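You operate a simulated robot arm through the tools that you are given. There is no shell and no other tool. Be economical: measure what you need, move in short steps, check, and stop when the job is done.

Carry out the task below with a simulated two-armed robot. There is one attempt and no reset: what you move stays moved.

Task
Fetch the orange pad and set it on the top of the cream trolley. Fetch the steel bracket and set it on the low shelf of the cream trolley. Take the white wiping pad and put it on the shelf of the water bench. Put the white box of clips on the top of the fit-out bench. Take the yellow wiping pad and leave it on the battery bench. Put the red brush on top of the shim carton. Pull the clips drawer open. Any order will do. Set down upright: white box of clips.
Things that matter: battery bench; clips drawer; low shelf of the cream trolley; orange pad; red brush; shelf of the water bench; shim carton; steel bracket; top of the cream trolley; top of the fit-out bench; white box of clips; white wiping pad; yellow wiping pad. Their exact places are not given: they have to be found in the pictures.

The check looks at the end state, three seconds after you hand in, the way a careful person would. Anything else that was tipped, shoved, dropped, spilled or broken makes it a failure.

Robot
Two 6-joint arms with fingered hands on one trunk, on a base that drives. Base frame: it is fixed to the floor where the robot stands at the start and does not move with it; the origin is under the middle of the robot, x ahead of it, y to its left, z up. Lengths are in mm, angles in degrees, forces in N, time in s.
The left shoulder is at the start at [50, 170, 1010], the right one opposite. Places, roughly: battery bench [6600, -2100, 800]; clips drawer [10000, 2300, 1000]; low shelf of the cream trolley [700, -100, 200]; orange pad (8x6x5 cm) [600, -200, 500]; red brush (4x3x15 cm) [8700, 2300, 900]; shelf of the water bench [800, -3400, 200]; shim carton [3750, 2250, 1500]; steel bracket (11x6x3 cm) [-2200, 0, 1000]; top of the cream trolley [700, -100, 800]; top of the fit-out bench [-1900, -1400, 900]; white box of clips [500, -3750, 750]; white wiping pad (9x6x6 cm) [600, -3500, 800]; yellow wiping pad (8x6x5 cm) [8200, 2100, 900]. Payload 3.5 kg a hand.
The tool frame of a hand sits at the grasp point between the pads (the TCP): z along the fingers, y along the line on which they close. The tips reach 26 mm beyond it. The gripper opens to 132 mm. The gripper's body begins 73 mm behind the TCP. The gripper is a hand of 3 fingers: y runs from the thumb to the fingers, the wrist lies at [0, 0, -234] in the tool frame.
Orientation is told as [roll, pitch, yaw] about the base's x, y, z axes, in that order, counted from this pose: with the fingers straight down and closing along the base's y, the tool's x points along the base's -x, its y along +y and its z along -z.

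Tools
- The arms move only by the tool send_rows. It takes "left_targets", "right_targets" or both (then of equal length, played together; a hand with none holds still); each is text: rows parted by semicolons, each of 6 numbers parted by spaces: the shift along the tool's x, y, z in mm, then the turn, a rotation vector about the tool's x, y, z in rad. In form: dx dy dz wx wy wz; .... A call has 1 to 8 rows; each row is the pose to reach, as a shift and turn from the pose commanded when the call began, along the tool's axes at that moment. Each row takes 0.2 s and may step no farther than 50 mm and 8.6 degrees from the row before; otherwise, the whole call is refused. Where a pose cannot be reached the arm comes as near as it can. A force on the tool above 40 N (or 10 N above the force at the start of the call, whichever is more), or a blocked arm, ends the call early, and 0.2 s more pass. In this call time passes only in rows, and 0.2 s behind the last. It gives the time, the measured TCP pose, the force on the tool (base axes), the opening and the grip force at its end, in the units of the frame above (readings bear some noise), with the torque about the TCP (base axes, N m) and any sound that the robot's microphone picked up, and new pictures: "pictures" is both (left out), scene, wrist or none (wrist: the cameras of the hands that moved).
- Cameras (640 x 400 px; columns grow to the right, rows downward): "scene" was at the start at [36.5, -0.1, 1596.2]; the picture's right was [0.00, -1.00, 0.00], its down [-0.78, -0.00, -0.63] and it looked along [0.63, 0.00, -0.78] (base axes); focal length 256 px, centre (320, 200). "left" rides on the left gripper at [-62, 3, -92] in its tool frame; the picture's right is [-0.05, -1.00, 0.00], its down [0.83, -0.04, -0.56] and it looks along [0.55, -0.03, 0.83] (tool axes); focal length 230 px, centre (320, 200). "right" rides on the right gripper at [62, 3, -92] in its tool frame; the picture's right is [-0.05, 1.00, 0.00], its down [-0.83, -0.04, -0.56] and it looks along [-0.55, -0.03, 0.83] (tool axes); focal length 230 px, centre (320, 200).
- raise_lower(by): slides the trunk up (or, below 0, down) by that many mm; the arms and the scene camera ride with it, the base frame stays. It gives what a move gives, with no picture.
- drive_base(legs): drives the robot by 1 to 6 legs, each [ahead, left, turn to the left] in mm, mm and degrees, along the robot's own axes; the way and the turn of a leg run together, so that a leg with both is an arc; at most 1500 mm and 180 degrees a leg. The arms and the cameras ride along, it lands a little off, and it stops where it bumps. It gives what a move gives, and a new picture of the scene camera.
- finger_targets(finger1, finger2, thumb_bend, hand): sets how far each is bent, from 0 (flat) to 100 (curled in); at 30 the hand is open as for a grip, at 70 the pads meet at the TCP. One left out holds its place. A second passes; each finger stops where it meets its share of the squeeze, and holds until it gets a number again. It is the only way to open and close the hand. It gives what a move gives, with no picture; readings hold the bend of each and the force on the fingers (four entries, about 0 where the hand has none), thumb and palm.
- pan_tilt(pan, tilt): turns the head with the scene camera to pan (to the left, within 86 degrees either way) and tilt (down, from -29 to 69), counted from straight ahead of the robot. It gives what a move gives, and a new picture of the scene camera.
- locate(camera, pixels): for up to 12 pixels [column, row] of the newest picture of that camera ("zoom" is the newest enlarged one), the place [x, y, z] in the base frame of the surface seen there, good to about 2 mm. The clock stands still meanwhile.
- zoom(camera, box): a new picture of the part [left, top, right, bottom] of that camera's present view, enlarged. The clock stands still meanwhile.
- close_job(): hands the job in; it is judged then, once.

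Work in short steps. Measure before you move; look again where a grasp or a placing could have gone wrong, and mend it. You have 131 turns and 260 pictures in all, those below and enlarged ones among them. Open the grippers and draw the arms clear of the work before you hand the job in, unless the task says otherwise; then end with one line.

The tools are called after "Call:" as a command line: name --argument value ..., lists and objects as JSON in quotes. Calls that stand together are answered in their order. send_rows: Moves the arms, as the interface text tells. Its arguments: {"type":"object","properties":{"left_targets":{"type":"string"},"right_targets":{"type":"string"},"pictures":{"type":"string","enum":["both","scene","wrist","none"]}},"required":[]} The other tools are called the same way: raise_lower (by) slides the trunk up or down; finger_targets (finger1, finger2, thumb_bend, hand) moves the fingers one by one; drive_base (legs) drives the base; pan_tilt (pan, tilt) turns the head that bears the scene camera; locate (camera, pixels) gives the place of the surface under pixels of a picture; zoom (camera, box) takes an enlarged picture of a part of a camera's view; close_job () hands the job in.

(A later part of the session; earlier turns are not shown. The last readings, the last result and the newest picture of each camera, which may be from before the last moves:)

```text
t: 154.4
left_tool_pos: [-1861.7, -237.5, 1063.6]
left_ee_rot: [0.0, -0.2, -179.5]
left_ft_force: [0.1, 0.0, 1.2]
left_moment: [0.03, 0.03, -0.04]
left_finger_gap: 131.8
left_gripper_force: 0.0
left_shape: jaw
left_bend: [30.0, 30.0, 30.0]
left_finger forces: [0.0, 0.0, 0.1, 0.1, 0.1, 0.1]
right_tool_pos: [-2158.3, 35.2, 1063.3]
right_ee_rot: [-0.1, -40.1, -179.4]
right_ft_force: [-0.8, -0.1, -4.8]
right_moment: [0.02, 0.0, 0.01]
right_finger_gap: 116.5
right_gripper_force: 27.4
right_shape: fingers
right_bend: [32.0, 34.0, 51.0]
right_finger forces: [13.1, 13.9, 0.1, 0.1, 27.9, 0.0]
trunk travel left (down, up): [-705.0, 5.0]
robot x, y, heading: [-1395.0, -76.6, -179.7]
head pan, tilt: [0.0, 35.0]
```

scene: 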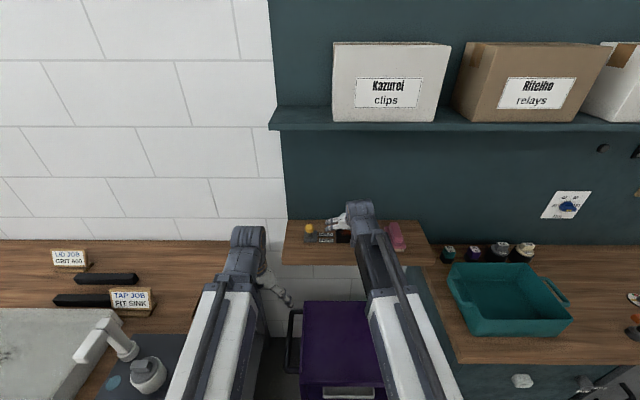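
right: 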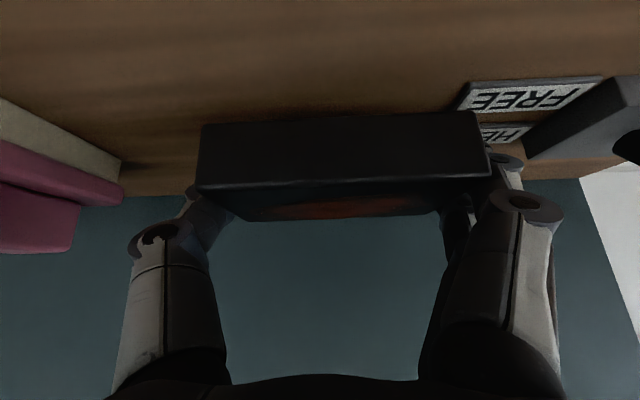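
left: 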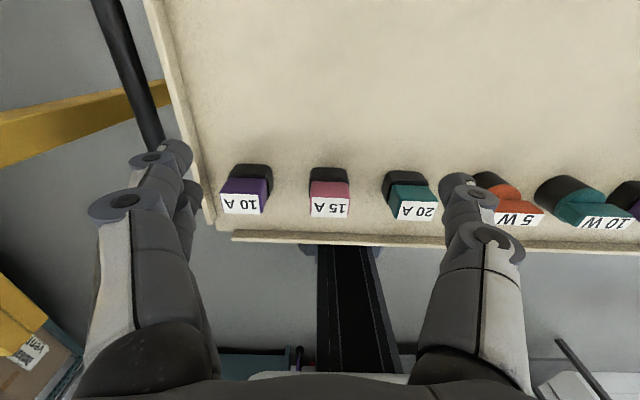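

It lifts freely (about 5 N). I raise it, back off to x≈-600, turn around to face the trolley and look at its shelves.

Call:
send_rows --right_targets "-20 0 -23 0 0 0; -40 0 -46 0 0 0" --pictures "none"

Call:
drive_base --legs '[[-800, 0, 0], [0, 0, 180]]'

Call:
raise_lower --by -400

Call:
raise_lower --by -295

Call:
pan_tilt --pan 0 --tilt 30

Call:
zoom --camera "scene" --box '[220, 80, 460, 260]'

```text
t: 155.0
left_tool_pos: [-1861.8, -236.4, 1061.6]
left_ee_rot: [0.1, -0.4, -179.5]
left_ft_force: [0.9, 0.2, 0.3]
left_moment: [0.0, 0.0, 0.0]
left_finger_gap: 131.9
left_gripper_force: 0.0
left_shape: jaw
left_bend: [30.0, 30.0, 30.0]
left_finger forces: [0.0, 0.1, 0.0, 0.0, 0.1, 0.1]
right_tool_pos: [-2159.2, 33.8, 1126.1]
right_ee_rot: [0.0, -40.2, -179.5]
right_ft_force: [-0.5, 0.5, -4.3]
right_moment: [0.02, 0.0, -0.01]
right_finger_gap: 116.6
right_gripper_force: 27.6
right_shape: fingers
right_bend: [32.0, 34.0, 51.0]
right_finger forces: [13.0, 13.7, 0.1, 0.0, 27.9, 0.1]
trunk travel left (down, up): [-705.0, 5.0]
robot x, y, heading: [-1392.7, -76.8, -179.6]
head pan, tilt: [0.0, 35.0]
```

```text
t: 166.6
left_tool_pos: [-119.1, 101.3, 1062.7]
left_ee_rot: [0.1, -0.1, 0.7]
left_ft_force: [1.0, 0.1, 1.3]
left_moment: [0.02, 0.0, -0.01]
left_finger_gap: 131.7
left_gripper_force: 0.1
left_shape: jaw
left_bend: [30.0, 30.0, 30.0]
left_finger forces: [0.0, 0.1, 0.1, 0.0, 0.0, 0.1]
right_tool_pos: [178.1, -171.4, 1124.9]
right_ee_rot: [0.0, -40.3, 0.7]
right_ft_force: [0.4, -0.2, -5.6]
right_moment: [-0.03, 0.0, -0.02]
right_finger_gap: 115.7
right_gripper_force: 26.0
right_shape: fingers
right_bend: [32.0, 34.0, 51.0]
right_finger forces: [12.3, 13.2, 0.1, 0.0, 26.5, 0.1]
trunk travel left (down, up): [-705.0, 5.0]
robot x, y, heading: [-587.0, -62.3, 0.8]
head pan, tilt: [0.0, 35.0]
```

scene: 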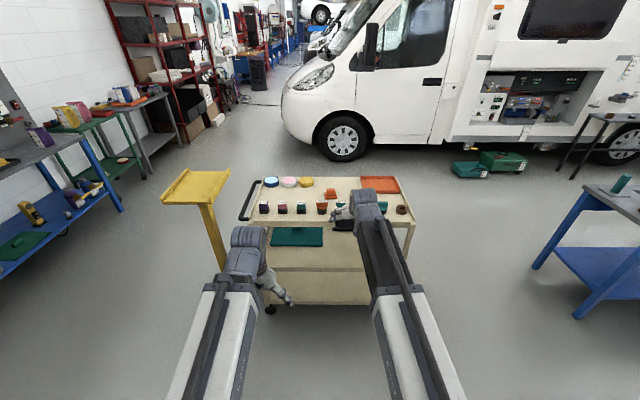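

```text
t: 170.5
left_tool_pos: [-119.3, 100.3, 662.6]
left_ee_rot: [0.0, -0.2, 0.7]
left_ft_force: [0.3, -0.5, -0.6]
left_moment: [0.01, 0.02, -0.03]
left_finger_gap: 131.8
left_gripper_force: 0.0
left_shape: jaw
left_bend: [30.0, 30.0, 30.0]
left_finger forces: [0.0, 0.0, 0.0, 0.0, 0.0, 0.0]
right_tool_pos: [177.4, -172.4, 725.5]
right_ee_rot: [0.1, -40.4, 0.7]
right_ft_force: [-0.7, 0.3, -4.3]
right_moment: [-0.05, 0.04, -0.02]
right_finger_gap: 115.7
right_gripper_force: 25.9
right_shape: fingers
right_bend: [32.0, 34.0, 51.0]
right_finger forces: [12.2, 13.1, 0.1, 0.0, 26.4, 0.1]
trunk travel left (down, up): [-305.0, 405.0]
robot x, y, heading: [-585.0, -65.6, 1.0]
head pan, tilt: [0.0, 35.0]
```

```text
t: 173.4
left_tool_pos: [-120.3, 100.2, 368.1]
left_ee_rot: [0.0, -0.2, 0.8]
left_ft_force: [-0.4, -0.8, 0.4]
left_moment: [-0.01, -0.01, -0.01]
left_finger_gap: 131.9
left_gripper_force: 0.0
left_shape: jaw
left_bend: [30.0, 30.0, 30.0]
left_finger forces: [0.0, 0.0, 0.1, 0.0, 0.0, 0.1]
right_tool_pos: [178.8, -171.2, 431.5]
right_ee_rot: [0.0, -40.4, 0.7]
right_ft_force: [0.1, 0.4, -5.4]
right_moment: [-0.02, 0.04, -0.02]
right_finger_gap: 115.8
right_gripper_force: 26.4
right_shape: fingers
right_bend: [32.0, 34.0, 51.0]
right_finger forces: [12.3, 13.2, 0.1, 0.0, 26.4, 0.0]
trunk travel left (down, up): [-10.0, 700.0]
robot x, y, heading: [-583.6, -66.7, 0.9]
head pan, tilt: [0.0, 35.0]
```

```text
t: 174.1
left_tool_pos: [-119.6, 99.7, 366.9]
left_ee_rot: [0.0, -0.2, 0.8]
left_ft_force: [-0.4, 0.1, -0.1]
left_moment: [0.0, 0.03, 0.01]
left_finger_gap: 132.0
left_gripper_force: 0.0
left_shape: jaw
left_bend: [30.0, 30.0, 30.0]
left_finger forces: [0.1, 0.1, 0.1, 0.0, 0.0, 0.0]
right_tool_pos: [179.4, -171.2, 430.4]
right_ee_rot: [0.0, -40.3, 0.8]
right_ft_force: [1.1, 0.1, -5.1]
right_moment: [-0.07, 0.0, -0.02]
right_finger_gap: 115.8
right_gripper_force: 26.4
right_shape: fingers
right_bend: [32.0, 34.0, 51.0]
right_finger forces: [12.2, 13.3, 0.0, 0.1, 26.4, 0.0]
trunk travel left (down, up): [-10.0, 700.0]
robot x, y, heading: [-586.3, -64.8, 0.9]
head pan, tilt: [0.0, 30.0]
```

scene: 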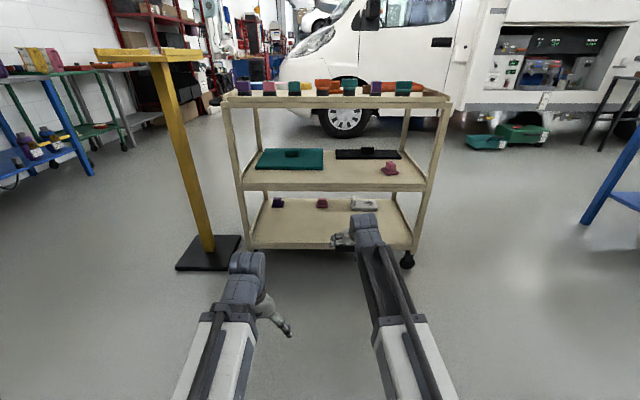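

```text
2.22 times, centred on (340, 170) of scene
```

zoom: 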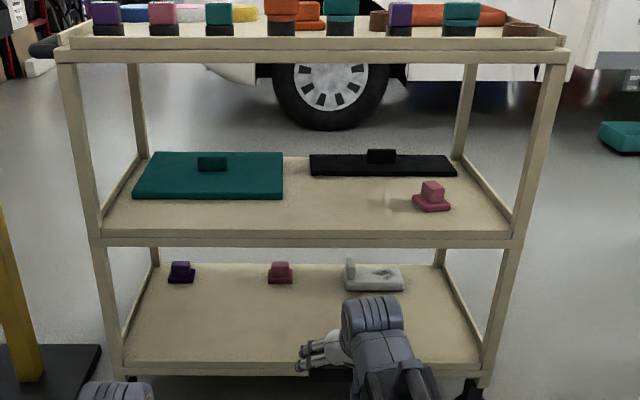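

The low shelf has free space at the front; existing items lie at the back. I lower the hand to z≈235 and move in from the front.

Call:
send_rows --right_targets "25 0 30 0 0 0; 50 0 60 0 0 0; 75 0 90 0 0 0; 100 0 119 0 0 0; 126 0 149 0 0 0" --pictures "none"

Call:
locate --camera "scene" --pixels '[[365, 208], [320, 206], [277, 205], [300, 240], [300, 247], [300, 191], [300, 186], [360, 212]]'

Call:
drive_base --legs '[[0, 60, -0.8], [260, 0, 0]]'

```text
t: 175.3
left_tool_pos: [-120.7, 98.8, 368.4]
left_ee_rot: [0.0, -0.2, 0.8]
left_ft_force: [0.5, 0.3, 0.3]
left_moment: [0.0, 0.02, -0.01]
left_finger_gap: 131.9
left_gripper_force: 0.1
left_shape: jaw
left_bend: [30.0, 30.0, 30.0]
left_finger forces: [0.0, 0.0, 0.1, 0.0, 0.0, 0.0]
right_tool_pos: [179.5, -172.5, 236.6]
right_ee_rot: [0.1, -40.4, 0.7]
right_ft_force: [0.3, 0.1, -4.7]
right_moment: [-0.03, 0.01, 0.02]
right_finger_gap: 115.6
right_gripper_force: 25.7
right_shape: fingers
right_bend: [32.0, 34.0, 51.0]
right_finger forces: [12.3, 13.1, 0.1, 0.1, 26.5, 0.1]
trunk travel left (down, up): [-10.0, 700.0]
robot x, y, heading: [-582.4, -62.1, 0.8]
head pan, tilt: [0.0, 30.0]
```

```text
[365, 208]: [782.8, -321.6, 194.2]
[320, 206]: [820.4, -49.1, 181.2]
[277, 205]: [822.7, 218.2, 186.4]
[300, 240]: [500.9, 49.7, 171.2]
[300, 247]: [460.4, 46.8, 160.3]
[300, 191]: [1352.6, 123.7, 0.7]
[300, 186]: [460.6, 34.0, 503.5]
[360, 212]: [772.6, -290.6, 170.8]
```

```text
t: 177.7
left_tool_pos: [142.3, 155.8, 367.3]
left_ee_rot: [0.0, -0.2, 0.1]
left_ft_force: [0.6, -0.6, 0.0]
left_moment: [-0.05, 0.0, -0.05]
left_finger_gap: 131.7
left_gripper_force: 0.0
left_shape: jaw
left_bend: [30.0, 30.0, 30.0]
left_finger forces: [0.0, 0.0, 0.0, 0.0, 0.0, 0.0]
right_tool_pos: [438.1, -121.8, 235.5]
right_ee_rot: [0.0, -40.2, 0.1]
right_ft_force: [0.0, 0.4, -4.9]
right_moment: [-0.04, -0.01, 0.0]
right_finger_gap: 115.6
right_gripper_force: 26.0
right_shape: fingers
right_bend: [32.0, 34.0, 51.0]
right_finger forces: [12.3, 13.1, 0.0, 0.1, 26.5, 0.0]
trunk travel left (down, up): [-10.0, 700.0]
robot x, y, heading: [-322.0, -4.6, 0.1]
head pan, tilt: [0.0, 30.0]
```

scene: 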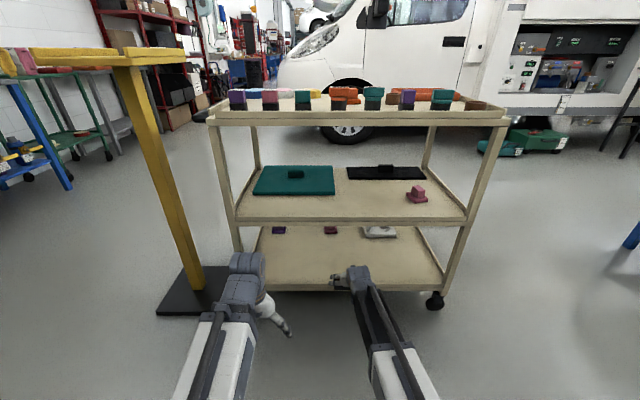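

I drive 140 further in and lower onto the shelf.

Call:
drive_base --legs '[[140, 0, 0]]'

Call:
send_rows --right_targets "13 0 15.3 0 0 0; 21.5 0 25.3 0 0 0; 24 0 28.2 0 0 0" --pictures "wrist"

```text
t: 179.1
left_tool_pos: [281.6, 155.0, 367.8]
left_ee_rot: [0.0, -0.3, 0.1]
left_ft_force: [0.8, -0.3, 0.1]
left_moment: [-0.03, 0.02, -0.01]
left_finger_gap: 132.3
left_gripper_force: 0.1
left_shape: jaw
left_bend: [30.0, 30.0, 30.0]
left_finger forces: [0.1, 0.0, 0.0, 0.0, 0.1, 0.0]
right_tool_pos: [578.7, -120.8, 235.0]
right_ee_rot: [-0.1, -40.3, 0.1]
right_ft_force: [0.0, -0.1, -5.7]
right_moment: [-0.05, 0.0, 0.0]
right_finger_gap: 115.8
right_gripper_force: 25.6
right_shape: fingers
right_bend: [32.0, 34.0, 51.0]
right_finger forces: [12.3, 13.2, 0.0, 0.0, 26.5, 0.0]
trunk travel left (down, up): [-10.0, 700.0]
robot x, y, heading: [-185.5, -4.4, 0.2]
head pan, tilt: [0.0, 30.0]
```

scene: 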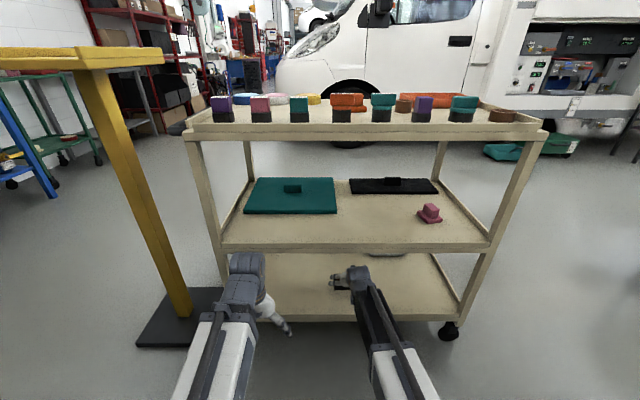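

```text
t: 179.8
left_tool_pos: [281.5, 155.7, 367.4]
left_ee_rot: [0.0, -0.3, 0.1]
left_ft_force: [-0.3, 0.9, -1.0]
left_moment: [0.01, -0.03, 0.0]
left_finger_gap: 132.1
left_gripper_force: 0.0
left_shape: jaw
left_bend: [30.0, 30.0, 30.0]
left_finger forces: [0.0, 0.0, 0.1, 0.0, 0.1, 0.0]
right_tool_pos: [579.7, -121.5, 198.4]
right_ee_rot: [0.0, -40.3, 0.0]
right_ft_force: [0.6, -0.5, -2.6]
right_moment: [0.12, 0.04, -0.02]
right_finger_gap: 115.7
right_gripper_force: 26.4
right_shape: fingers
right_bend: [32.0, 34.0, 51.0]
right_finger forces: [13.2, 13.1, 0.1, 0.0, 26.6, 0.0]
trunk travel left (down, up): [-10.0, 700.0]
robot x, y, heading: [-182.7, -2.4, -0.0]
head pan, tilt: [0.0, 30.0]
```

right: 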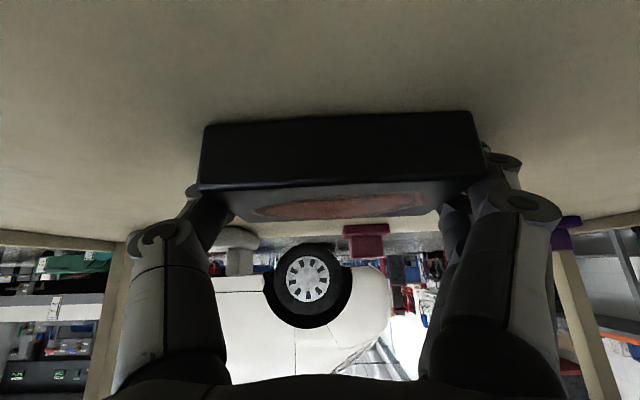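

Contact is beginning (load falling). I lower 1.5 mm more, release, and lift.

Call:
send_rows --right_targets "1 0 1.2 0 0 0" --pictures "none"

Call:
finger_targets --hand "right" --finger1 24 --finger2 24 --thumb_bend 24

Call:
send_rows --right_targets "-13 0 -15 0 0 0; -26 0 -30.5 0 0 0; -39 0 -46 0 0 0" --pictures "wrist"

Call:
drive_base --legs '[[-500, 0, 0]]'

Call:
zoom --camera "scene" --box '[220, 80, 460, 260]'

```text
t: 180.2
left_tool_pos: [282.6, 155.0, 368.5]
left_ee_rot: [0.0, -0.3, 0.2]
left_ft_force: [0.3, 0.5, 0.1]
left_moment: [-0.03, -0.01, 0.01]
left_finger_gap: 132.0
left_gripper_force: 0.0
left_shape: jaw
left_bend: [30.0, 30.0, 30.0]
left_finger forces: [0.0, 0.0, 0.1, 0.0, 0.1, 0.0]
right_tool_pos: [578.9, -120.5, 198.4]
right_ee_rot: [0.0, -40.4, -0.1]
right_ft_force: [2.7, -0.8, 2.9]
right_moment: [0.41, 0.17, -0.14]
right_finger_gap: 115.7
right_gripper_force: 28.0
right_shape: fingers
right_bend: [32.0, 34.0, 51.0]
right_finger forces: [15.6, 12.6, 0.0, 0.0, 27.3, 0.1]
trunk travel left (down, up): [-10.0, 700.0]
robot x, y, heading: [-183.3, -2.9, 0.1]
head pan, tilt: [0.0, 30.0]
```

```text
t: 181.2
left_tool_pos: [281.8, 155.5, 367.4]
left_ee_rot: [0.0, -0.3, 0.2]
left_ft_force: [-0.8, 0.7, -1.1]
left_moment: [0.02, 0.04, 0.0]
left_finger_gap: 131.9
left_gripper_force: 0.0
left_shape: jaw
left_bend: [30.0, 30.0, 30.0]
left_finger forces: [0.0, 0.0, 0.0, 0.0, 0.0, 0.1]
right_tool_pos: [578.1, -120.0, 197.6]
right_ee_rot: [0.0, -40.2, 0.0]
right_ft_force: [0.0, 2.4, 3.2]
right_moment: [0.22, 0.06, -0.06]
right_finger_gap: 149.6
right_gripper_force: 2.0
right_shape: fingers
right_bend: [22.0, 24.0, 24.0]
right_finger forces: [3.5, 0.1, 0.1, 0.0, 0.0, 0.0]
trunk travel left (down, up): [-10.0, 700.0]
robot x, y, heading: [-187.6, -5.3, -0.1]
head pan, tilt: [0.0, 30.0]
```

```text
t: 182.1
left_tool_pos: [283.0, 155.4, 368.1]
left_ee_rot: [0.0, -0.3, 0.1]
left_ft_force: [0.2, -0.3, -0.1]
left_moment: [0.0, -0.01, 0.02]
left_finger_gap: 131.8
left_gripper_force: 0.0
left_shape: jaw
left_bend: [30.0, 30.0, 30.0]
left_finger forces: [0.0, 0.0, 0.1, 0.0, 0.0, 0.1]
right_tool_pos: [578.0, -120.6, 258.4]
right_ee_rot: [-0.1, -40.3, 0.0]
right_ft_force: [-0.3, 0.2, -0.4]
right_moment: [-0.01, 0.02, -0.03]
right_finger_gap: 147.3
right_gripper_force: 0.0
right_shape: fingers
right_bend: [24.0, 24.0, 24.0]
right_finger forces: [0.0, 0.0, 0.0, 0.0, 0.0, 0.0]
trunk travel left (down, up): [-10.0, 700.0]
robot x, y, heading: [-184.3, -4.0, 0.2]
head pan, tilt: [0.0, 30.0]
```

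right: 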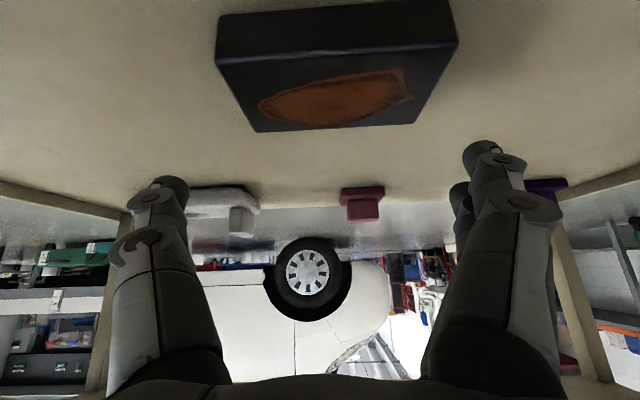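

```text
t: 185.0
left_tool_pos: [-220.0, 155.3, 367.7]
left_ee_rot: [0.0, -0.3, 0.2]
left_ft_force: [-0.5, -0.3, -0.1]
left_moment: [0.01, 0.01, 0.0]
left_finger_gap: 131.8
left_gripper_force: 0.0
left_shape: jaw
left_bend: [30.0, 30.0, 30.0]
left_finger forces: [0.1, 0.1, 0.1, 0.1, 0.0, 0.0]
right_tool_pos: [77.3, -120.3, 257.9]
right_ee_rot: [0.0, -40.3, 0.1]
right_ft_force: [0.2, 1.0, -0.9]
right_moment: [-0.01, -0.04, -0.02]
right_finger_gap: 147.4
right_gripper_force: 0.2
right_shape: fingers
right_bend: [24.0, 24.0, 24.0]
right_finger forces: [0.0, 0.0, 0.0, 0.0, 0.0, 0.1]
trunk travel left (down, up): [-10.0, 700.0]
robot x, y, heading: [-685.0, -6.0, -0.1]
head pan, tilt: [0.0, 30.0]
```

scene: 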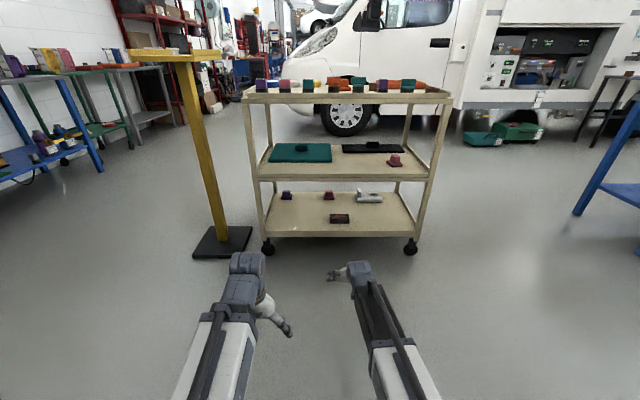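

```text
2.22 times, centred on (340, 170) of scene
```

zoom: 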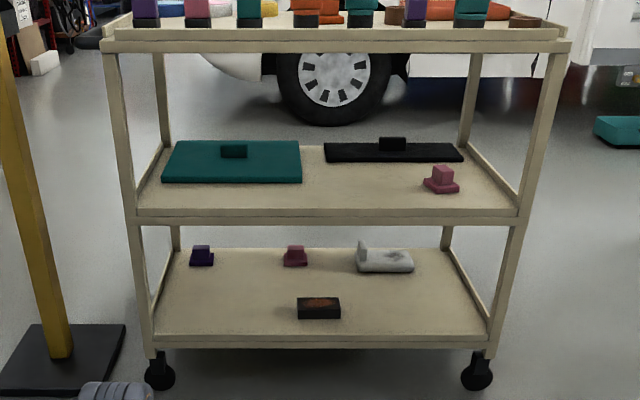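

Bracket sits on the low shelf. Now the far end: I raise the trunk and survey the aisle ahead.

Call:
raise_lower --by 400

Call:
raise_lower --by 290

Call:
pan_tilt --pan 22 --tilt 18

Call:
locate --camera "scene" --pixels '[[320, 150], [350, 180], [300, 200], [260, 200], [220, 220], [400, 160], [420, 200], [380, 130], [340, 110], [280, 250], [200, 300], [450, 180]]'

```text
t: 188.8
left_tool_pos: [-219.9, 155.6, 768.1]
left_ee_rot: [-0.1, -0.3, 0.1]
left_ft_force: [-0.3, 0.6, 0.4]
left_moment: [-0.02, 0.03, -0.01]
left_finger_gap: 131.7
left_gripper_force: 0.1
left_shape: jaw
left_bend: [30.0, 30.0, 30.0]
left_finger forces: [0.0, 0.0, 0.1, 0.0, 0.0, 0.0]
right_tool_pos: [77.2, -120.1, 658.5]
right_ee_rot: [0.1, -40.3, 0.2]
right_ft_force: [0.2, 1.1, 0.2]
right_moment: [-0.03, 0.01, -0.01]
right_finger_gap: 147.2
right_gripper_force: 0.1
right_shape: fingers
right_bend: [24.0, 24.0, 24.0]
right_finger forces: [0.0, 0.0, 0.0, 0.0, 0.0, 0.0]
trunk travel left (down, up): [-410.0, 300.0]
robot x, y, heading: [-686.4, -4.7, 0.5]
head pan, tilt: [0.0, 30.0]
```

```text
t: 191.8
left_tool_pos: [-219.8, 155.1, 1057.2]
left_ee_rot: [0.0, -0.3, 0.2]
left_ft_force: [0.1, -0.3, 0.1]
left_moment: [0.01, 0.0, 0.0]
left_finger_gap: 132.0
left_gripper_force: 0.1
left_shape: jaw
left_bend: [30.0, 30.0, 30.0]
left_finger forces: [0.0, 0.1, 0.1, 0.0, 0.0, 0.1]
right_tool_pos: [77.8, -120.1, 948.4]
right_ee_rot: [-0.1, -40.3, 0.2]
right_ft_force: [0.5, 0.2, 0.4]
right_moment: [0.02, 0.0, 0.0]
right_finger_gap: 147.3
right_gripper_force: 0.0
right_shape: fingers
right_bend: [24.0, 24.0, 24.0]
right_finger forces: [0.0, 0.0, 0.0, 0.0, 0.0, 0.0]
trunk travel left (down, up): [-700.0, 10.0]
robot x, y, heading: [-685.9, -4.8, 0.1]
head pan, tilt: [0.0, 30.0]
```

```text
t: 192.6
left_tool_pos: [-219.2, 154.3, 1058.7]
left_ee_rot: [-0.1, -0.2, 0.3]
left_ft_force: [-0.2, -0.1, 0.1]
left_moment: [0.0, -0.02, -0.04]
left_finger_gap: 132.1
left_gripper_force: 0.1
left_shape: jaw
left_bend: [30.0, 30.0, 30.0]
left_finger forces: [0.1, 0.0, 0.0, 0.1, 0.0, 0.0]
right_tool_pos: [77.2, -119.2, 947.5]
right_ee_rot: [0.1, -40.3, 0.2]
right_ft_force: [0.6, 0.0, -0.3]
right_moment: [0.0, -0.01, 0.0]
right_finger_gap: 147.0
right_gripper_force: 0.1
right_shape: fingers
right_bend: [24.0, 24.0, 24.0]
right_finger forces: [0.1, 0.0, 0.1, 0.0, 0.0, 0.1]
trunk travel left (down, up): [-700.0, 10.0]
robot x, y, heading: [-685.5, -5.7, 0.2]
head pan, tilt: [22.0, 18.0]
```

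scene: 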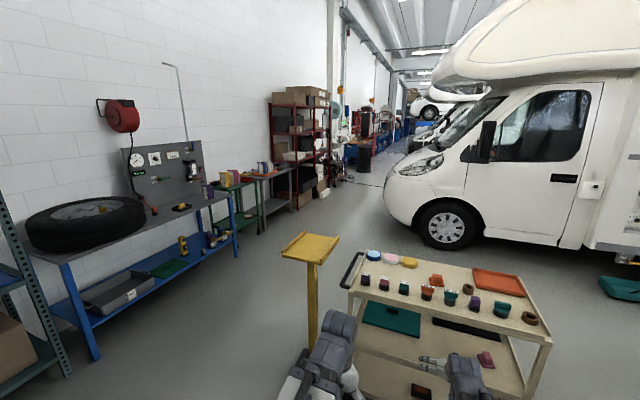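

```text
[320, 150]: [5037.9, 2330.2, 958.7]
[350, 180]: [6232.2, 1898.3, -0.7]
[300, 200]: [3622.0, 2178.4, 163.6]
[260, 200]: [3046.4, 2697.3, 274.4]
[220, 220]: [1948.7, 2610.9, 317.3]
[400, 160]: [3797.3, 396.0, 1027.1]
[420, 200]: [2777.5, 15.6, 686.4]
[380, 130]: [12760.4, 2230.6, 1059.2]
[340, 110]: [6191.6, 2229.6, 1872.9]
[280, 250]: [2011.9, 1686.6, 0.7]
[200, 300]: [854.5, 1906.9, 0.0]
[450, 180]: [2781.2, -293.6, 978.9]
```

The aisle runs along y≈400-1900. I strafe left to y≈1270 and drive ahead in steps.

Call:
drive_base --legs '[[0, 1275, 0], [1400, 0, 0], [1400, 0, 0]]'

Call:
pan_tilt --pan 0 --tilt 15

Call:
locate --camera "scene" --pixels '[[320, 200], [320, 170], [250, 200], [250, 160], [200, 200], [400, 200], [450, 200], [380, 160], [420, 150], [300, 140], [340, 150], [270, 130]]'

```text
t: 212.2
left_tool_pos: [2594.6, 1340.3, 1056.8]
left_ee_rot: [-0.1, -0.3, -2.1]
left_ft_force: [-1.5, 0.8, -0.1]
left_moment: [-0.03, 0.01, -0.02]
left_finger_gap: 132.0
left_gripper_force: 0.0
left_shape: jaw
left_bend: [30.0, 30.0, 30.0]
left_finger forces: [0.1, 0.1, 0.0, 0.0, 0.1, 0.0]
right_tool_pos: [2881.3, 1052.2, 947.5]
right_ee_rot: [-0.1, -40.3, -2.2]
right_ft_force: [0.5, 0.0, 0.1]
right_moment: [0.01, -0.02, 0.02]
right_finger_gap: 147.0
right_gripper_force: 0.0
right_shape: fingers
right_bend: [24.0, 24.0, 24.0]
right_finger forces: [0.0, 0.1, 0.0, 0.0, 0.0, 0.0]
trunk travel left (down, up): [-700.0, 10.0]
robot x, y, heading: [2119.6, 1198.6, -2.1]
head pan, tilt: [22.0, 18.0]
```

scene: 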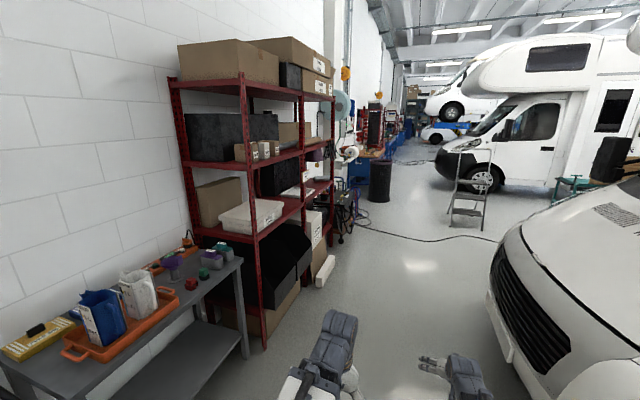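

```text
t: 213.1
left_tool_pos: [2594.0, 1340.7, 1057.1]
left_ee_rot: [0.0, -0.3, -2.1]
left_ft_force: [1.1, 0.2, -0.7]
left_moment: [-0.01, 0.02, 0.06]
left_finger_gap: 131.9
left_gripper_force: 0.1
left_shape: jaw
left_bend: [30.0, 30.0, 30.0]
left_finger forces: [0.0, 0.0, 0.0, 0.0, 0.0, 0.0]
right_tool_pos: [2880.8, 1053.2, 946.9]
right_ee_rot: [0.0, -40.3, -2.1]
right_ft_force: [-0.9, 0.4, -0.4]
right_moment: [0.03, 0.03, -0.01]
right_finger_gap: 147.2
right_gripper_force: 0.0
right_shape: fingers
right_bend: [24.0, 24.0, 24.0]
right_finger forces: [0.1, 0.0, 0.0, 0.0, 0.0, 0.0]
trunk travel left (down, up): [-700.0, 10.0]
robot x, y, heading: [2118.8, 1198.2, -2.0]
head pan, tilt: [0.0, 15.0]
```

scene: 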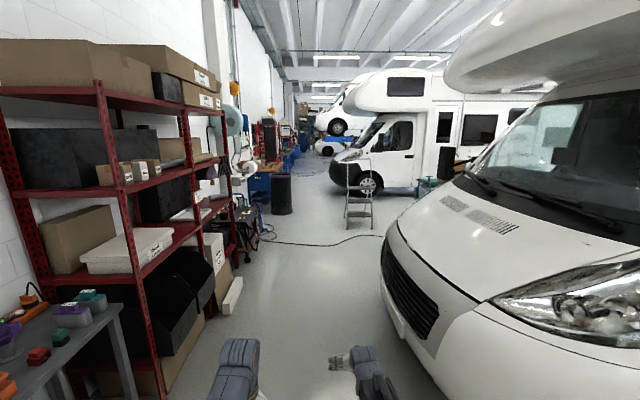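

```text
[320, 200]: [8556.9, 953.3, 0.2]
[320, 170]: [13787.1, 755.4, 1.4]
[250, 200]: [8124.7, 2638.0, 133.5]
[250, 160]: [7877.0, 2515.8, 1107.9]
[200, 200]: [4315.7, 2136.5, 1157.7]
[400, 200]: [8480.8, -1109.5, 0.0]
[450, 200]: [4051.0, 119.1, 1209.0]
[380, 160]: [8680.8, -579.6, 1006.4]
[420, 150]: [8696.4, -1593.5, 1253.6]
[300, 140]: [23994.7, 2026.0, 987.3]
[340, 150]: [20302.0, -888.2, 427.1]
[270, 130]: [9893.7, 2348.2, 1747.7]
```

I measure the passage: rack front, van nose, bin, stepladder; and look at cartons on the rack.

Call:
locate --camera "scene" --pixels '[[165, 395], [238, 250], [232, 280], [385, 270], [400, 320], [283, 212], [347, 228], [373, 228], [270, 238], [300, 242], [355, 165], [255, 180]]'

Call:
zoom --camera "scene" --box '[200, 70, 400, 250]'

Call:
zoom --camera "scene" --box '[0, 30, 240, 210]'

```text
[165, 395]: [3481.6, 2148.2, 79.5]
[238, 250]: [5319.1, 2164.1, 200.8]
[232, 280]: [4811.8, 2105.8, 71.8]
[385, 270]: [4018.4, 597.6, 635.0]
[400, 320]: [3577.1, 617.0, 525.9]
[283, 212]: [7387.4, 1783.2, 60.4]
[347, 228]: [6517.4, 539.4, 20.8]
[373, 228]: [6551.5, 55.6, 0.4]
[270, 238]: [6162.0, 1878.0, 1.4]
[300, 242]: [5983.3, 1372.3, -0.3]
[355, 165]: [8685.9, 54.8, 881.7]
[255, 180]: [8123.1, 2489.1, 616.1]
```

```text
2.22 times, centred on (300, 160) of scene
```

zoom: 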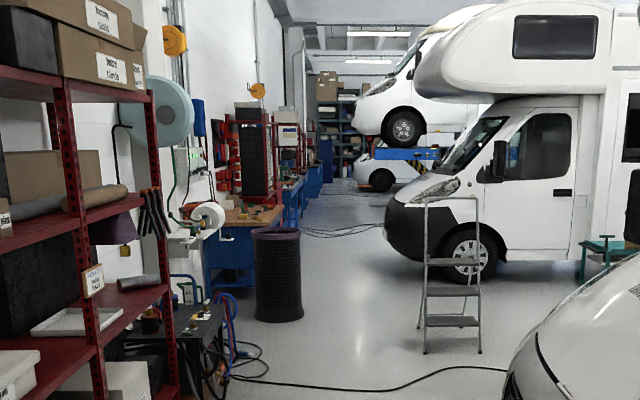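

```text
2.22 times, centred on (120, 120) of scene
```

zoom: 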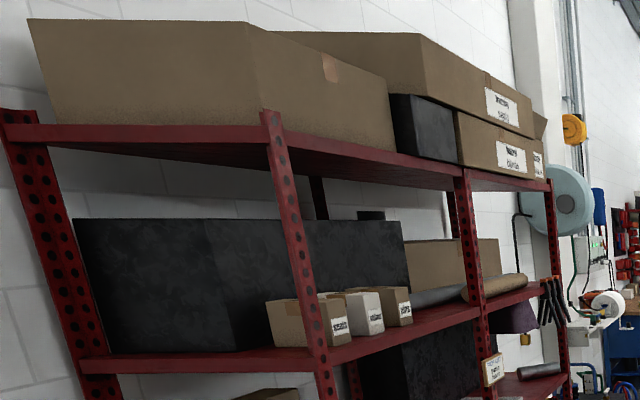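

Three small cartons with labels stand on the rack's middle shelf. I zoom on these labels and locate them.

Call:
zoom --camera "scene" --box '[90, 130, 180, 200]'

Call:
locate --camera "zoom" --pixels '[[170, 260], [270, 290], [350, 270], [430, 250], [320, 225], [400, 215], [250, 235], [450, 330]]'

Call:
zoom --camera "scene" --box '[130, 40, 240, 120]'

```text
5.71 times, centred on (135, 165) of scene
```

zoom: 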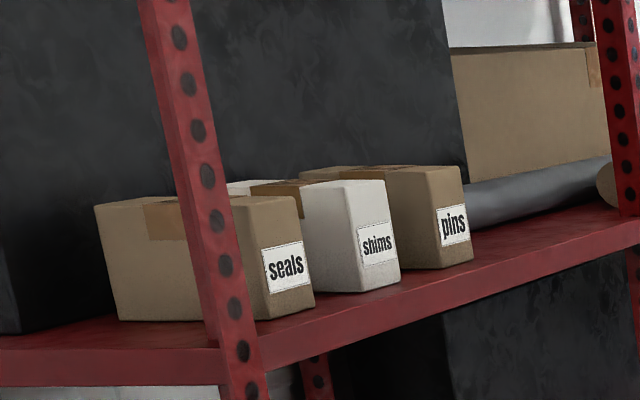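

```text
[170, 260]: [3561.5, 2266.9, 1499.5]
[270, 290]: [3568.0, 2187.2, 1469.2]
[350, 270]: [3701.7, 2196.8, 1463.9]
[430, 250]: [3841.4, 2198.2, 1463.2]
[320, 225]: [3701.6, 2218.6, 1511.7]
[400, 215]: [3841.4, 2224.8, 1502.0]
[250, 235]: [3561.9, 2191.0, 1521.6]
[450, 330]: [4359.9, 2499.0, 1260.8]
```

```text
5.00 times, centred on (185, 80) of scene
```

zoom: 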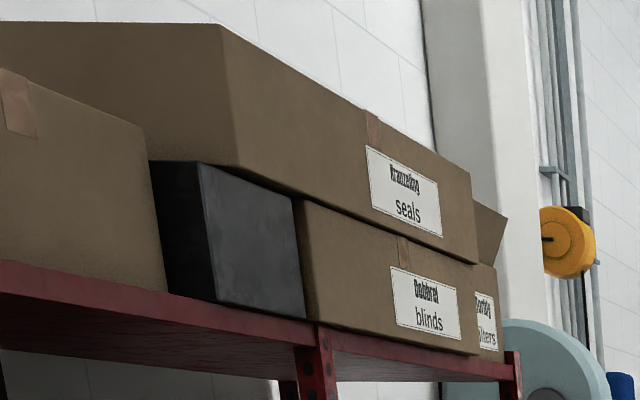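

The white "shims" carton is at ≈(3750,2200), top ≈1520. I continue along the aisle at y≈1080 toward the far end.

Call:
drive_base --legs '[[0, 0, 2.1], [1450, -60, 0], [1450, -50, 0]]'

Call:
pan_tilt --pan 15 --tilt 20

```text
t: 227.4
left_tool_pos: [5480.6, 1165.8, 1057.0]
left_ee_rot: [0.0, -0.3, -2.2]
left_ft_force: [0.8, -0.4, -0.1]
left_moment: [0.0, -0.01, -0.03]
left_finger_gap: 131.8
left_gripper_force: 0.1
left_shape: jaw
left_bend: [30.0, 30.0, 30.0]
left_finger forces: [0.1, 0.0, 0.0, 0.0, 0.1, 0.0]
right_tool_pos: [5764.9, 878.1, 948.6]
right_ee_rot: [0.1, -40.3, -2.3]
right_ft_force: [-0.8, 0.0, 0.1]
right_moment: [-0.01, 0.01, 0.0]
right_finger_gap: 147.4
right_gripper_force: 0.1
right_shape: fingers
right_bend: [24.0, 24.0, 24.0]
right_finger forces: [0.0, 0.0, 0.0, 0.1, 0.0, 0.0]
trunk travel left (down, up): [-700.0, 10.0]
robot x, y, heading: [5010.1, 1022.6, -2.5]
head pan, tilt: [0.0, 15.0]
```

scene: 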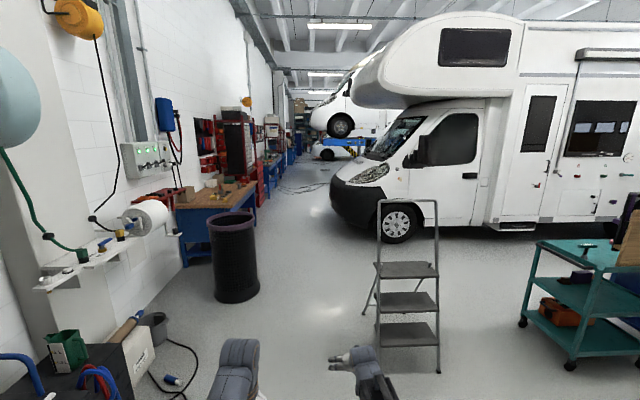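

```text
t: 228.2
left_tool_pos: [5480.1, 1165.8, 1058.5]
left_ee_rot: [-0.1, -0.4, -2.3]
left_ft_force: [0.1, 0.0, 0.1]
left_moment: [0.0, -0.01, 0.0]
left_finger_gap: 131.9
left_gripper_force: 0.0
left_shape: jaw
left_bend: [30.0, 30.0, 30.0]
left_finger forces: [0.0, 0.0, 0.0, 0.0, 0.0, 0.0]
right_tool_pos: [5765.6, 878.0, 947.5]
right_ee_rot: [0.1, -40.2, -2.3]
right_ft_force: [0.2, 0.1, -0.8]
right_moment: [-0.03, -0.02, 0.02]
right_finger_gap: 147.2
right_gripper_force: 0.1
right_shape: fingers
right_bend: [24.0, 24.0, 24.0]
right_finger forces: [0.0, 0.1, 0.1, 0.1, 0.1, 0.0]
trunk travel left (down, up): [-700.0, 10.0]
robot x, y, heading: [5009.2, 1023.5, -2.1]
head pan, tilt: [15.0, 20.0]
```

scene: 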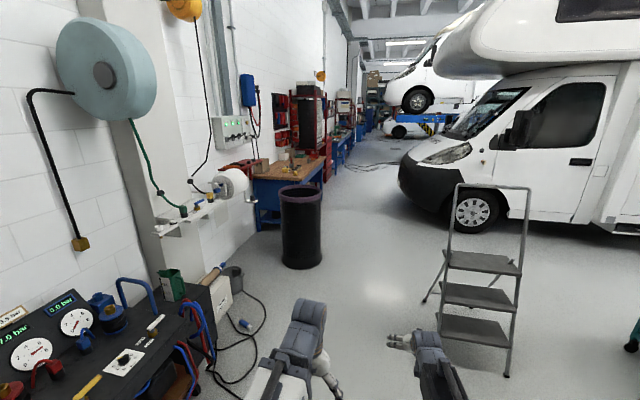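

Passage between bin and ladder is clear at y≈1080. The wooden-topped blue bench at x≈8000+ is next; I drive on and look left.

Call:
drive_base --legs '[[0, 60, 2.3], [1450, 20, 0], [1450, 20, 0]]'

Call:
pan_tilt --pan 70 --tilt 25

```text
t: 242.8
left_tool_pos: [8383.6, 1311.4, 1056.8]
left_ee_rot: [0.0, -0.3, 0.2]
left_ft_force: [0.3, 0.5, -0.1]
left_moment: [0.0, 0.02, 0.02]
left_finger_gap: 132.0
left_gripper_force: 0.0
left_shape: jaw
left_bend: [30.0, 30.0, 30.0]
left_finger forces: [0.1, 0.0, 0.0, 0.0, 0.0, 0.1]
right_tool_pos: [8678.8, 1036.3, 947.8]
right_ee_rot: [-0.1, -40.3, 0.1]
right_ft_force: [-0.3, 0.1, -0.7]
right_moment: [-0.03, 0.0, 0.0]
right_finger_gap: 147.2
right_gripper_force: 0.0
right_shape: fingers
right_bend: [24.0, 24.0, 24.0]
right_finger forces: [0.0, 0.0, 0.1, 0.0, 0.0, 0.0]
trunk travel left (down, up): [-700.0, 10.0]
robot x, y, heading: [7914.3, 1152.0, 0.1]
head pan, tilt: [15.0, 20.0]
```

scene: 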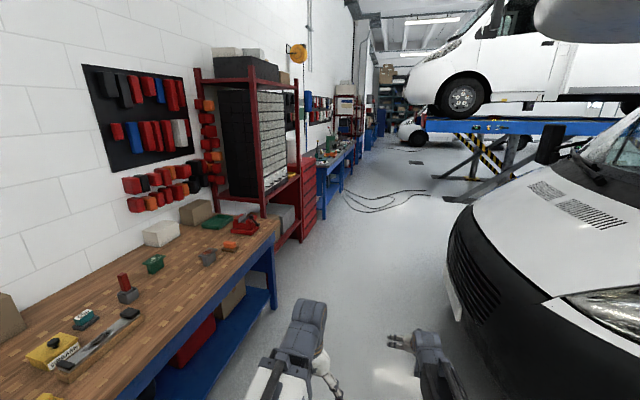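

```text
t: 244.0
left_tool_pos: [8382.5, 1311.0, 1057.7]
left_ee_rot: [0.0, -0.3, 0.3]
left_ft_force: [0.4, -0.3, -0.3]
left_moment: [0.0, 0.03, -0.01]
left_finger_gap: 131.5
left_gripper_force: 0.1
left_shape: jaw
left_bend: [30.0, 30.0, 30.0]
left_finger forces: [0.0, 0.0, 0.0, 0.0, 0.0, 0.1]
right_tool_pos: [8679.7, 1035.3, 948.5]
right_ee_rot: [0.1, -40.3, 0.1]
right_ft_force: [0.3, 0.8, -0.4]
right_moment: [-0.01, -0.04, 0.0]
right_finger_gap: 147.6
right_gripper_force: 0.0
right_shape: fingers
right_bend: [24.0, 24.0, 24.0]
right_finger forces: [0.0, 0.1, 0.0, 0.0, 0.0, 0.0]
trunk travel left (down, up): [-700.0, 10.0]
robot x, y, heading: [7912.7, 1152.7, 0.2]
head pan, tilt: [70.0, 25.0]
```

scene: 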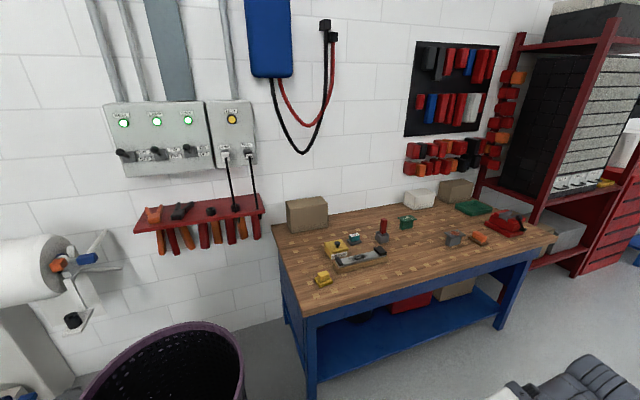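

I zoom on the bench for the yellow pad and red brush, and at the drawer cabinet.

Call:
zoom --camera "scene" --box '[270, 170, 560, 330]'

Call:
zoom --camera "scene" --box '[480, 20, 640, 260]'

Call:
locate --camera "scene" --pixels '[[322, 274], [322, 284], [382, 224], [382, 238], [360, 256], [335, 243], [405, 220], [452, 238], [350, 290], [310, 315], [520, 265], [575, 180]]'

```text
2.21 times, centred on (415, 250) of scene
```

zoom: 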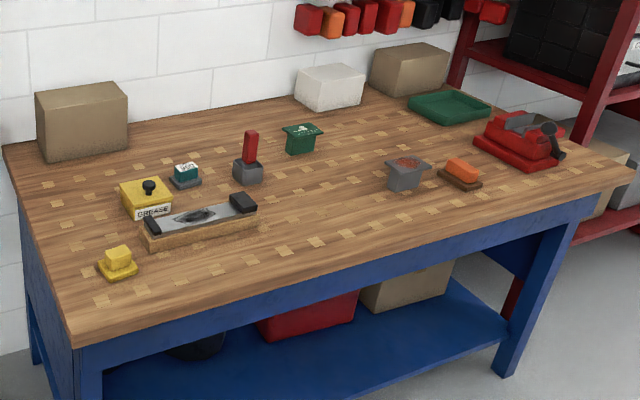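

```text
1.67 times, centred on (560, 140) of scene
```

zoom: 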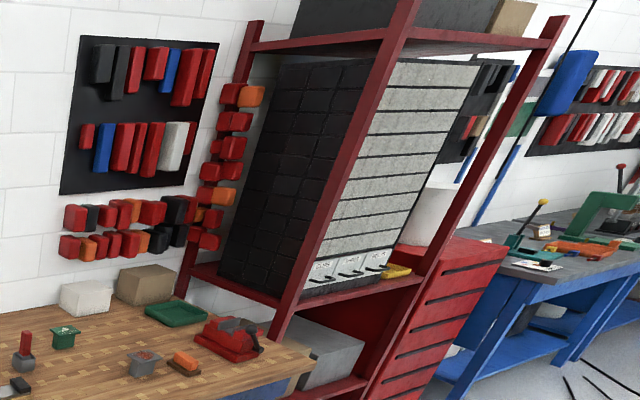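

```text
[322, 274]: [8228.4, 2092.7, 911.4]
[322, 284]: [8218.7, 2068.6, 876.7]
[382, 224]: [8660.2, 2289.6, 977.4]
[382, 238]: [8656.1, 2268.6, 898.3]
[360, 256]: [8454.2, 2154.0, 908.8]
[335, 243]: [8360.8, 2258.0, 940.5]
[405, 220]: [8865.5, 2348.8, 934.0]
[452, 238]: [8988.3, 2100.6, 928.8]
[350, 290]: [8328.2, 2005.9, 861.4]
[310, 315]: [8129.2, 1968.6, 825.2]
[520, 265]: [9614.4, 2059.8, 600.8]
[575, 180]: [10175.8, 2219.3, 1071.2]
```

Yellow pad ≈(8222,2085), brush in holder ≈(8660,2285). I set the right tool vertical, turn to face the bench and approach.

Call:
send_rows --right_targets "5 0 -37 0 0.117 0; 10 0 -74 0 0.234 0; 15 0 -111 0 0.351 0; 20 0 -148 0 0.468 0; 25 0 -185 0 0.585 0; 29 0 -221 0 0.703 0" --pictures "none"

Call:
finger_targets --hand "right" --finger1 30 --finger2 30 --thumb_bend 30

Call:
drive_base --legs '[[0, 0, 90], [230, -195, 0]]'

Call:
pan_tilt --pan 0 --tilt 40

Call:
send_rows --right_targets "0 0 1 0 0 0" --pictures "wrist"

```text
t: 245.4
left_tool_pos: [8383.6, 1312.1, 1058.2]
left_ee_rot: [0.0, -0.3, 0.2]
left_ft_force: [-0.4, -0.5, 0.2]
left_moment: [-0.03, -0.01, -0.03]
left_finger_gap: 131.9
left_gripper_force: 0.1
left_shape: jaw
left_bend: [30.0, 30.0, 30.0]
left_finger forces: [0.1, 0.0, 0.0, 0.0, 0.1, 0.1]
right_tool_pos: [8513.1, 1037.1, 1097.3]
right_ee_rot: [0.0, 0.2, 0.1]
right_ft_force: [0.0, 1.0, 0.6]
right_moment: [-0.03, -0.02, 0.0]
right_finger_gap: 147.3
right_gripper_force: 0.1
right_shape: fingers
right_bend: [24.0, 24.0, 24.0]
right_finger forces: [0.1, 0.0, 0.0, 0.0, 0.0, 0.0]
trunk travel left (down, up): [-700.0, 10.0]
robot x, y, heading: [7914.8, 1147.4, 0.4]
head pan, tilt: [70.0, 25.0]
```

```text
t: 246.4
left_tool_pos: [8381.7, 1311.6, 1057.5]
left_ee_rot: [0.0, -0.2, 0.2]
left_ft_force: [-0.5, 0.3, -0.3]
left_moment: [-0.01, -0.02, 0.04]
left_finger_gap: 132.0
left_gripper_force: 0.0
left_shape: jaw
left_bend: [30.0, 30.0, 30.0]
left_finger forces: [0.0, 0.0, 0.0, 0.1, 0.1, 0.1]
right_tool_pos: [8513.8, 1037.2, 1097.4]
right_ee_rot: [0.0, 0.0, 0.1]
right_ft_force: [0.5, -0.2, 0.2]
right_moment: [0.02, -0.01, 0.02]
right_finger_gap: 135.0
right_gripper_force: 0.1
right_shape: fingers
right_bend: [30.0, 30.0, 30.0]
right_finger forces: [0.0, 0.1, 0.0, 0.0, 0.0, 0.0]
trunk travel left (down, up): [-700.0, 10.0]
robot x, y, heading: [7915.9, 1152.4, 0.3]
head pan, tilt: [70.0, 25.0]
```

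```text
t: 252.3
left_tool_pos: [7937.7, 1846.8, 1057.7]
left_ee_rot: [0.1, -0.2, 91.1]
left_ft_force: [-0.2, 0.2, 0.7]
left_moment: [0.0, -0.01, 0.0]
left_finger_gap: 131.9
left_gripper_force: 0.1
left_shape: jaw
left_bend: [30.0, 30.0, 30.0]
left_finger forces: [0.1, 0.0, 0.0, 0.0, 0.0, 0.1]
right_tool_pos: [8209.5, 1980.7, 1096.7]
right_ee_rot: [0.0, 0.0, 91.0]
right_ft_force: [-0.3, -0.1, -1.1]
right_moment: [0.0, 0.03, 0.02]
right_finger_gap: 135.2
right_gripper_force: 0.1
right_shape: fingers
right_bend: [30.0, 30.0, 30.0]
right_finger forces: [0.1, 0.0, 0.1, 0.0, 0.0, 0.0]
trunk travel left (down, up): [-700.0, 10.0]
robot x, y, heading: [8102.9, 1382.7, 91.1]
head pan, tilt: [70.0, 25.0]
```

scene: 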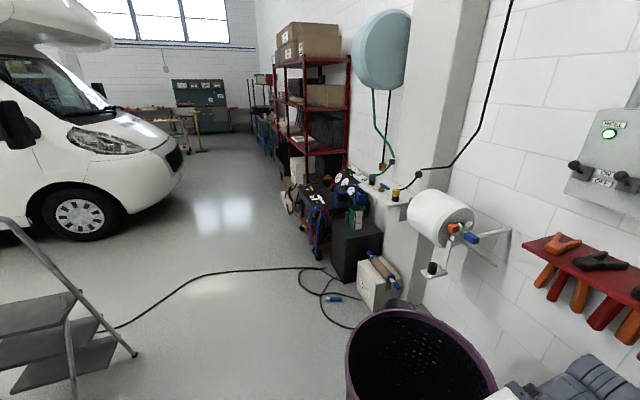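

```text
t: 253.7
left_tool_pos: [7936.3, 1844.9, 1057.9]
left_ee_rot: [0.0, -0.3, 91.1]
left_ft_force: [0.4, 0.1, 0.0]
left_moment: [0.02, 0.03, -0.04]
left_finger_gap: 132.1
left_gripper_force: 0.0
left_shape: jaw
left_bend: [30.0, 30.0, 30.0]
left_finger forces: [0.1, 0.0, 0.0, 0.0, 0.1, 0.0]
right_tool_pos: [8209.3, 1980.8, 1097.6]
right_ee_rot: [0.0, 0.0, 91.0]
right_ft_force: [-0.1, 0.7, -0.6]
right_moment: [-0.04, 0.02, -0.03]
right_finger_gap: 135.2
right_gripper_force: 0.0
right_shape: fingers
right_bend: [30.0, 30.0, 30.0]
right_finger forces: [0.1, 0.0, 0.0, 0.0, 0.1, 0.0]
trunk travel left (down, up): [-700.0, 10.0]
robot x, y, heading: [8106.6, 1382.8, 90.9]
head pan, tilt: [0.0, 40.0]
```

scene: 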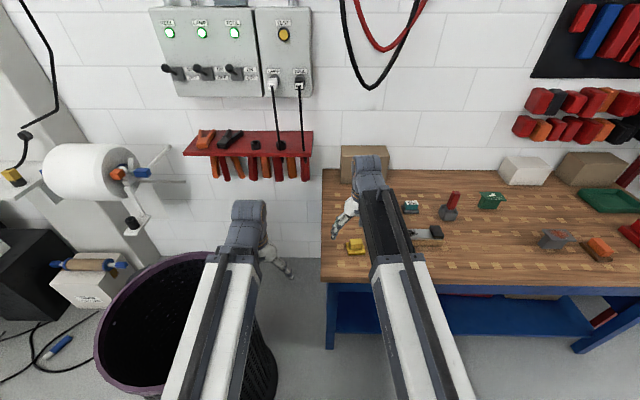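

```text
t: 254.1
left_tool_pos: [7937.5, 1845.5, 1057.4]
left_ee_rot: [0.0, -0.3, 91.1]
left_ft_force: [0.9, -1.1, -0.2]
left_moment: [-0.02, -0.03, 0.01]
left_finger_gap: 131.8
left_gripper_force: 0.1
left_shape: jaw
left_bend: [30.0, 30.0, 30.0]
left_finger forces: [0.1, 0.1, 0.0, 0.0, 0.1, 0.0]
right_tool_pos: [8209.4, 1980.7, 1095.4]
right_ee_rot: [0.0, 0.1, 91.0]
right_ft_force: [0.0, -0.1, -1.0]
right_moment: [-0.02, 0.0, 0.01]
right_finger_gap: 135.2
right_gripper_force: 0.0
right_shape: fingers
right_bend: [30.0, 30.0, 30.0]
right_finger forces: [0.1, 0.0, 0.0, 0.0, 0.0, 0.0]
trunk travel left (down, up): [-700.0, 10.0]
robot x, y, heading: [8105.9, 1382.8, 91.1]
head pan, tilt: [0.0, 40.0]
```

right: 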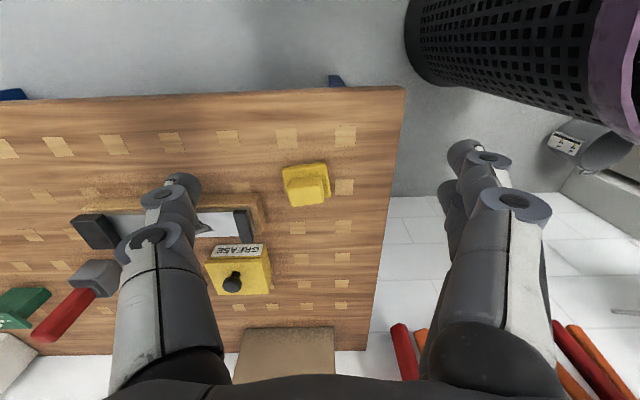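

Yellow pad at (308,185) in the wrist view. I zoom and measure it.

Call:
zoom --camera "right" --box '[260, 140, 360, 230]'

Call:
locate --camera "zoom" --pixels '[[200, 130], [380, 100], [410, 210], [240, 215], [320, 160], [390, 165], [230, 270], [400, 240], [310, 215], [310, 255], [315, 80], [450, 160]]'

```text
4.44 times, centred on (310, 185) of right
```

zoom: 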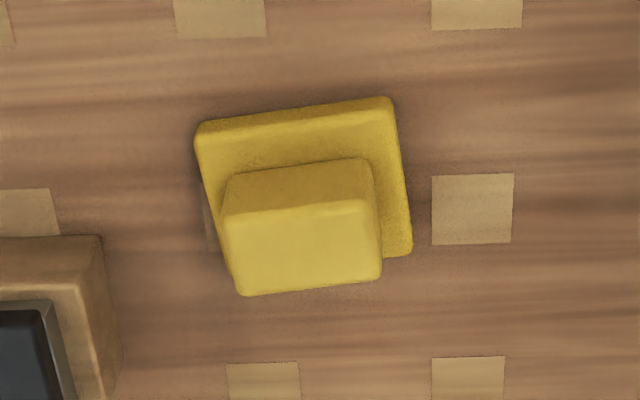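

```text
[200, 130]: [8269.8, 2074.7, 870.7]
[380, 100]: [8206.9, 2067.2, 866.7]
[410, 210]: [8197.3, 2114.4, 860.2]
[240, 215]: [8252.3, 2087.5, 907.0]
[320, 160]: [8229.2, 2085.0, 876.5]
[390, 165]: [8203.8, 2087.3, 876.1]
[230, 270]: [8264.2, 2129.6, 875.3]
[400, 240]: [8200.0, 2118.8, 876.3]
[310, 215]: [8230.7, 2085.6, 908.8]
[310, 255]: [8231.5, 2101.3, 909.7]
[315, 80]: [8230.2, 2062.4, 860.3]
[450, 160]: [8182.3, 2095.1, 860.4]
```

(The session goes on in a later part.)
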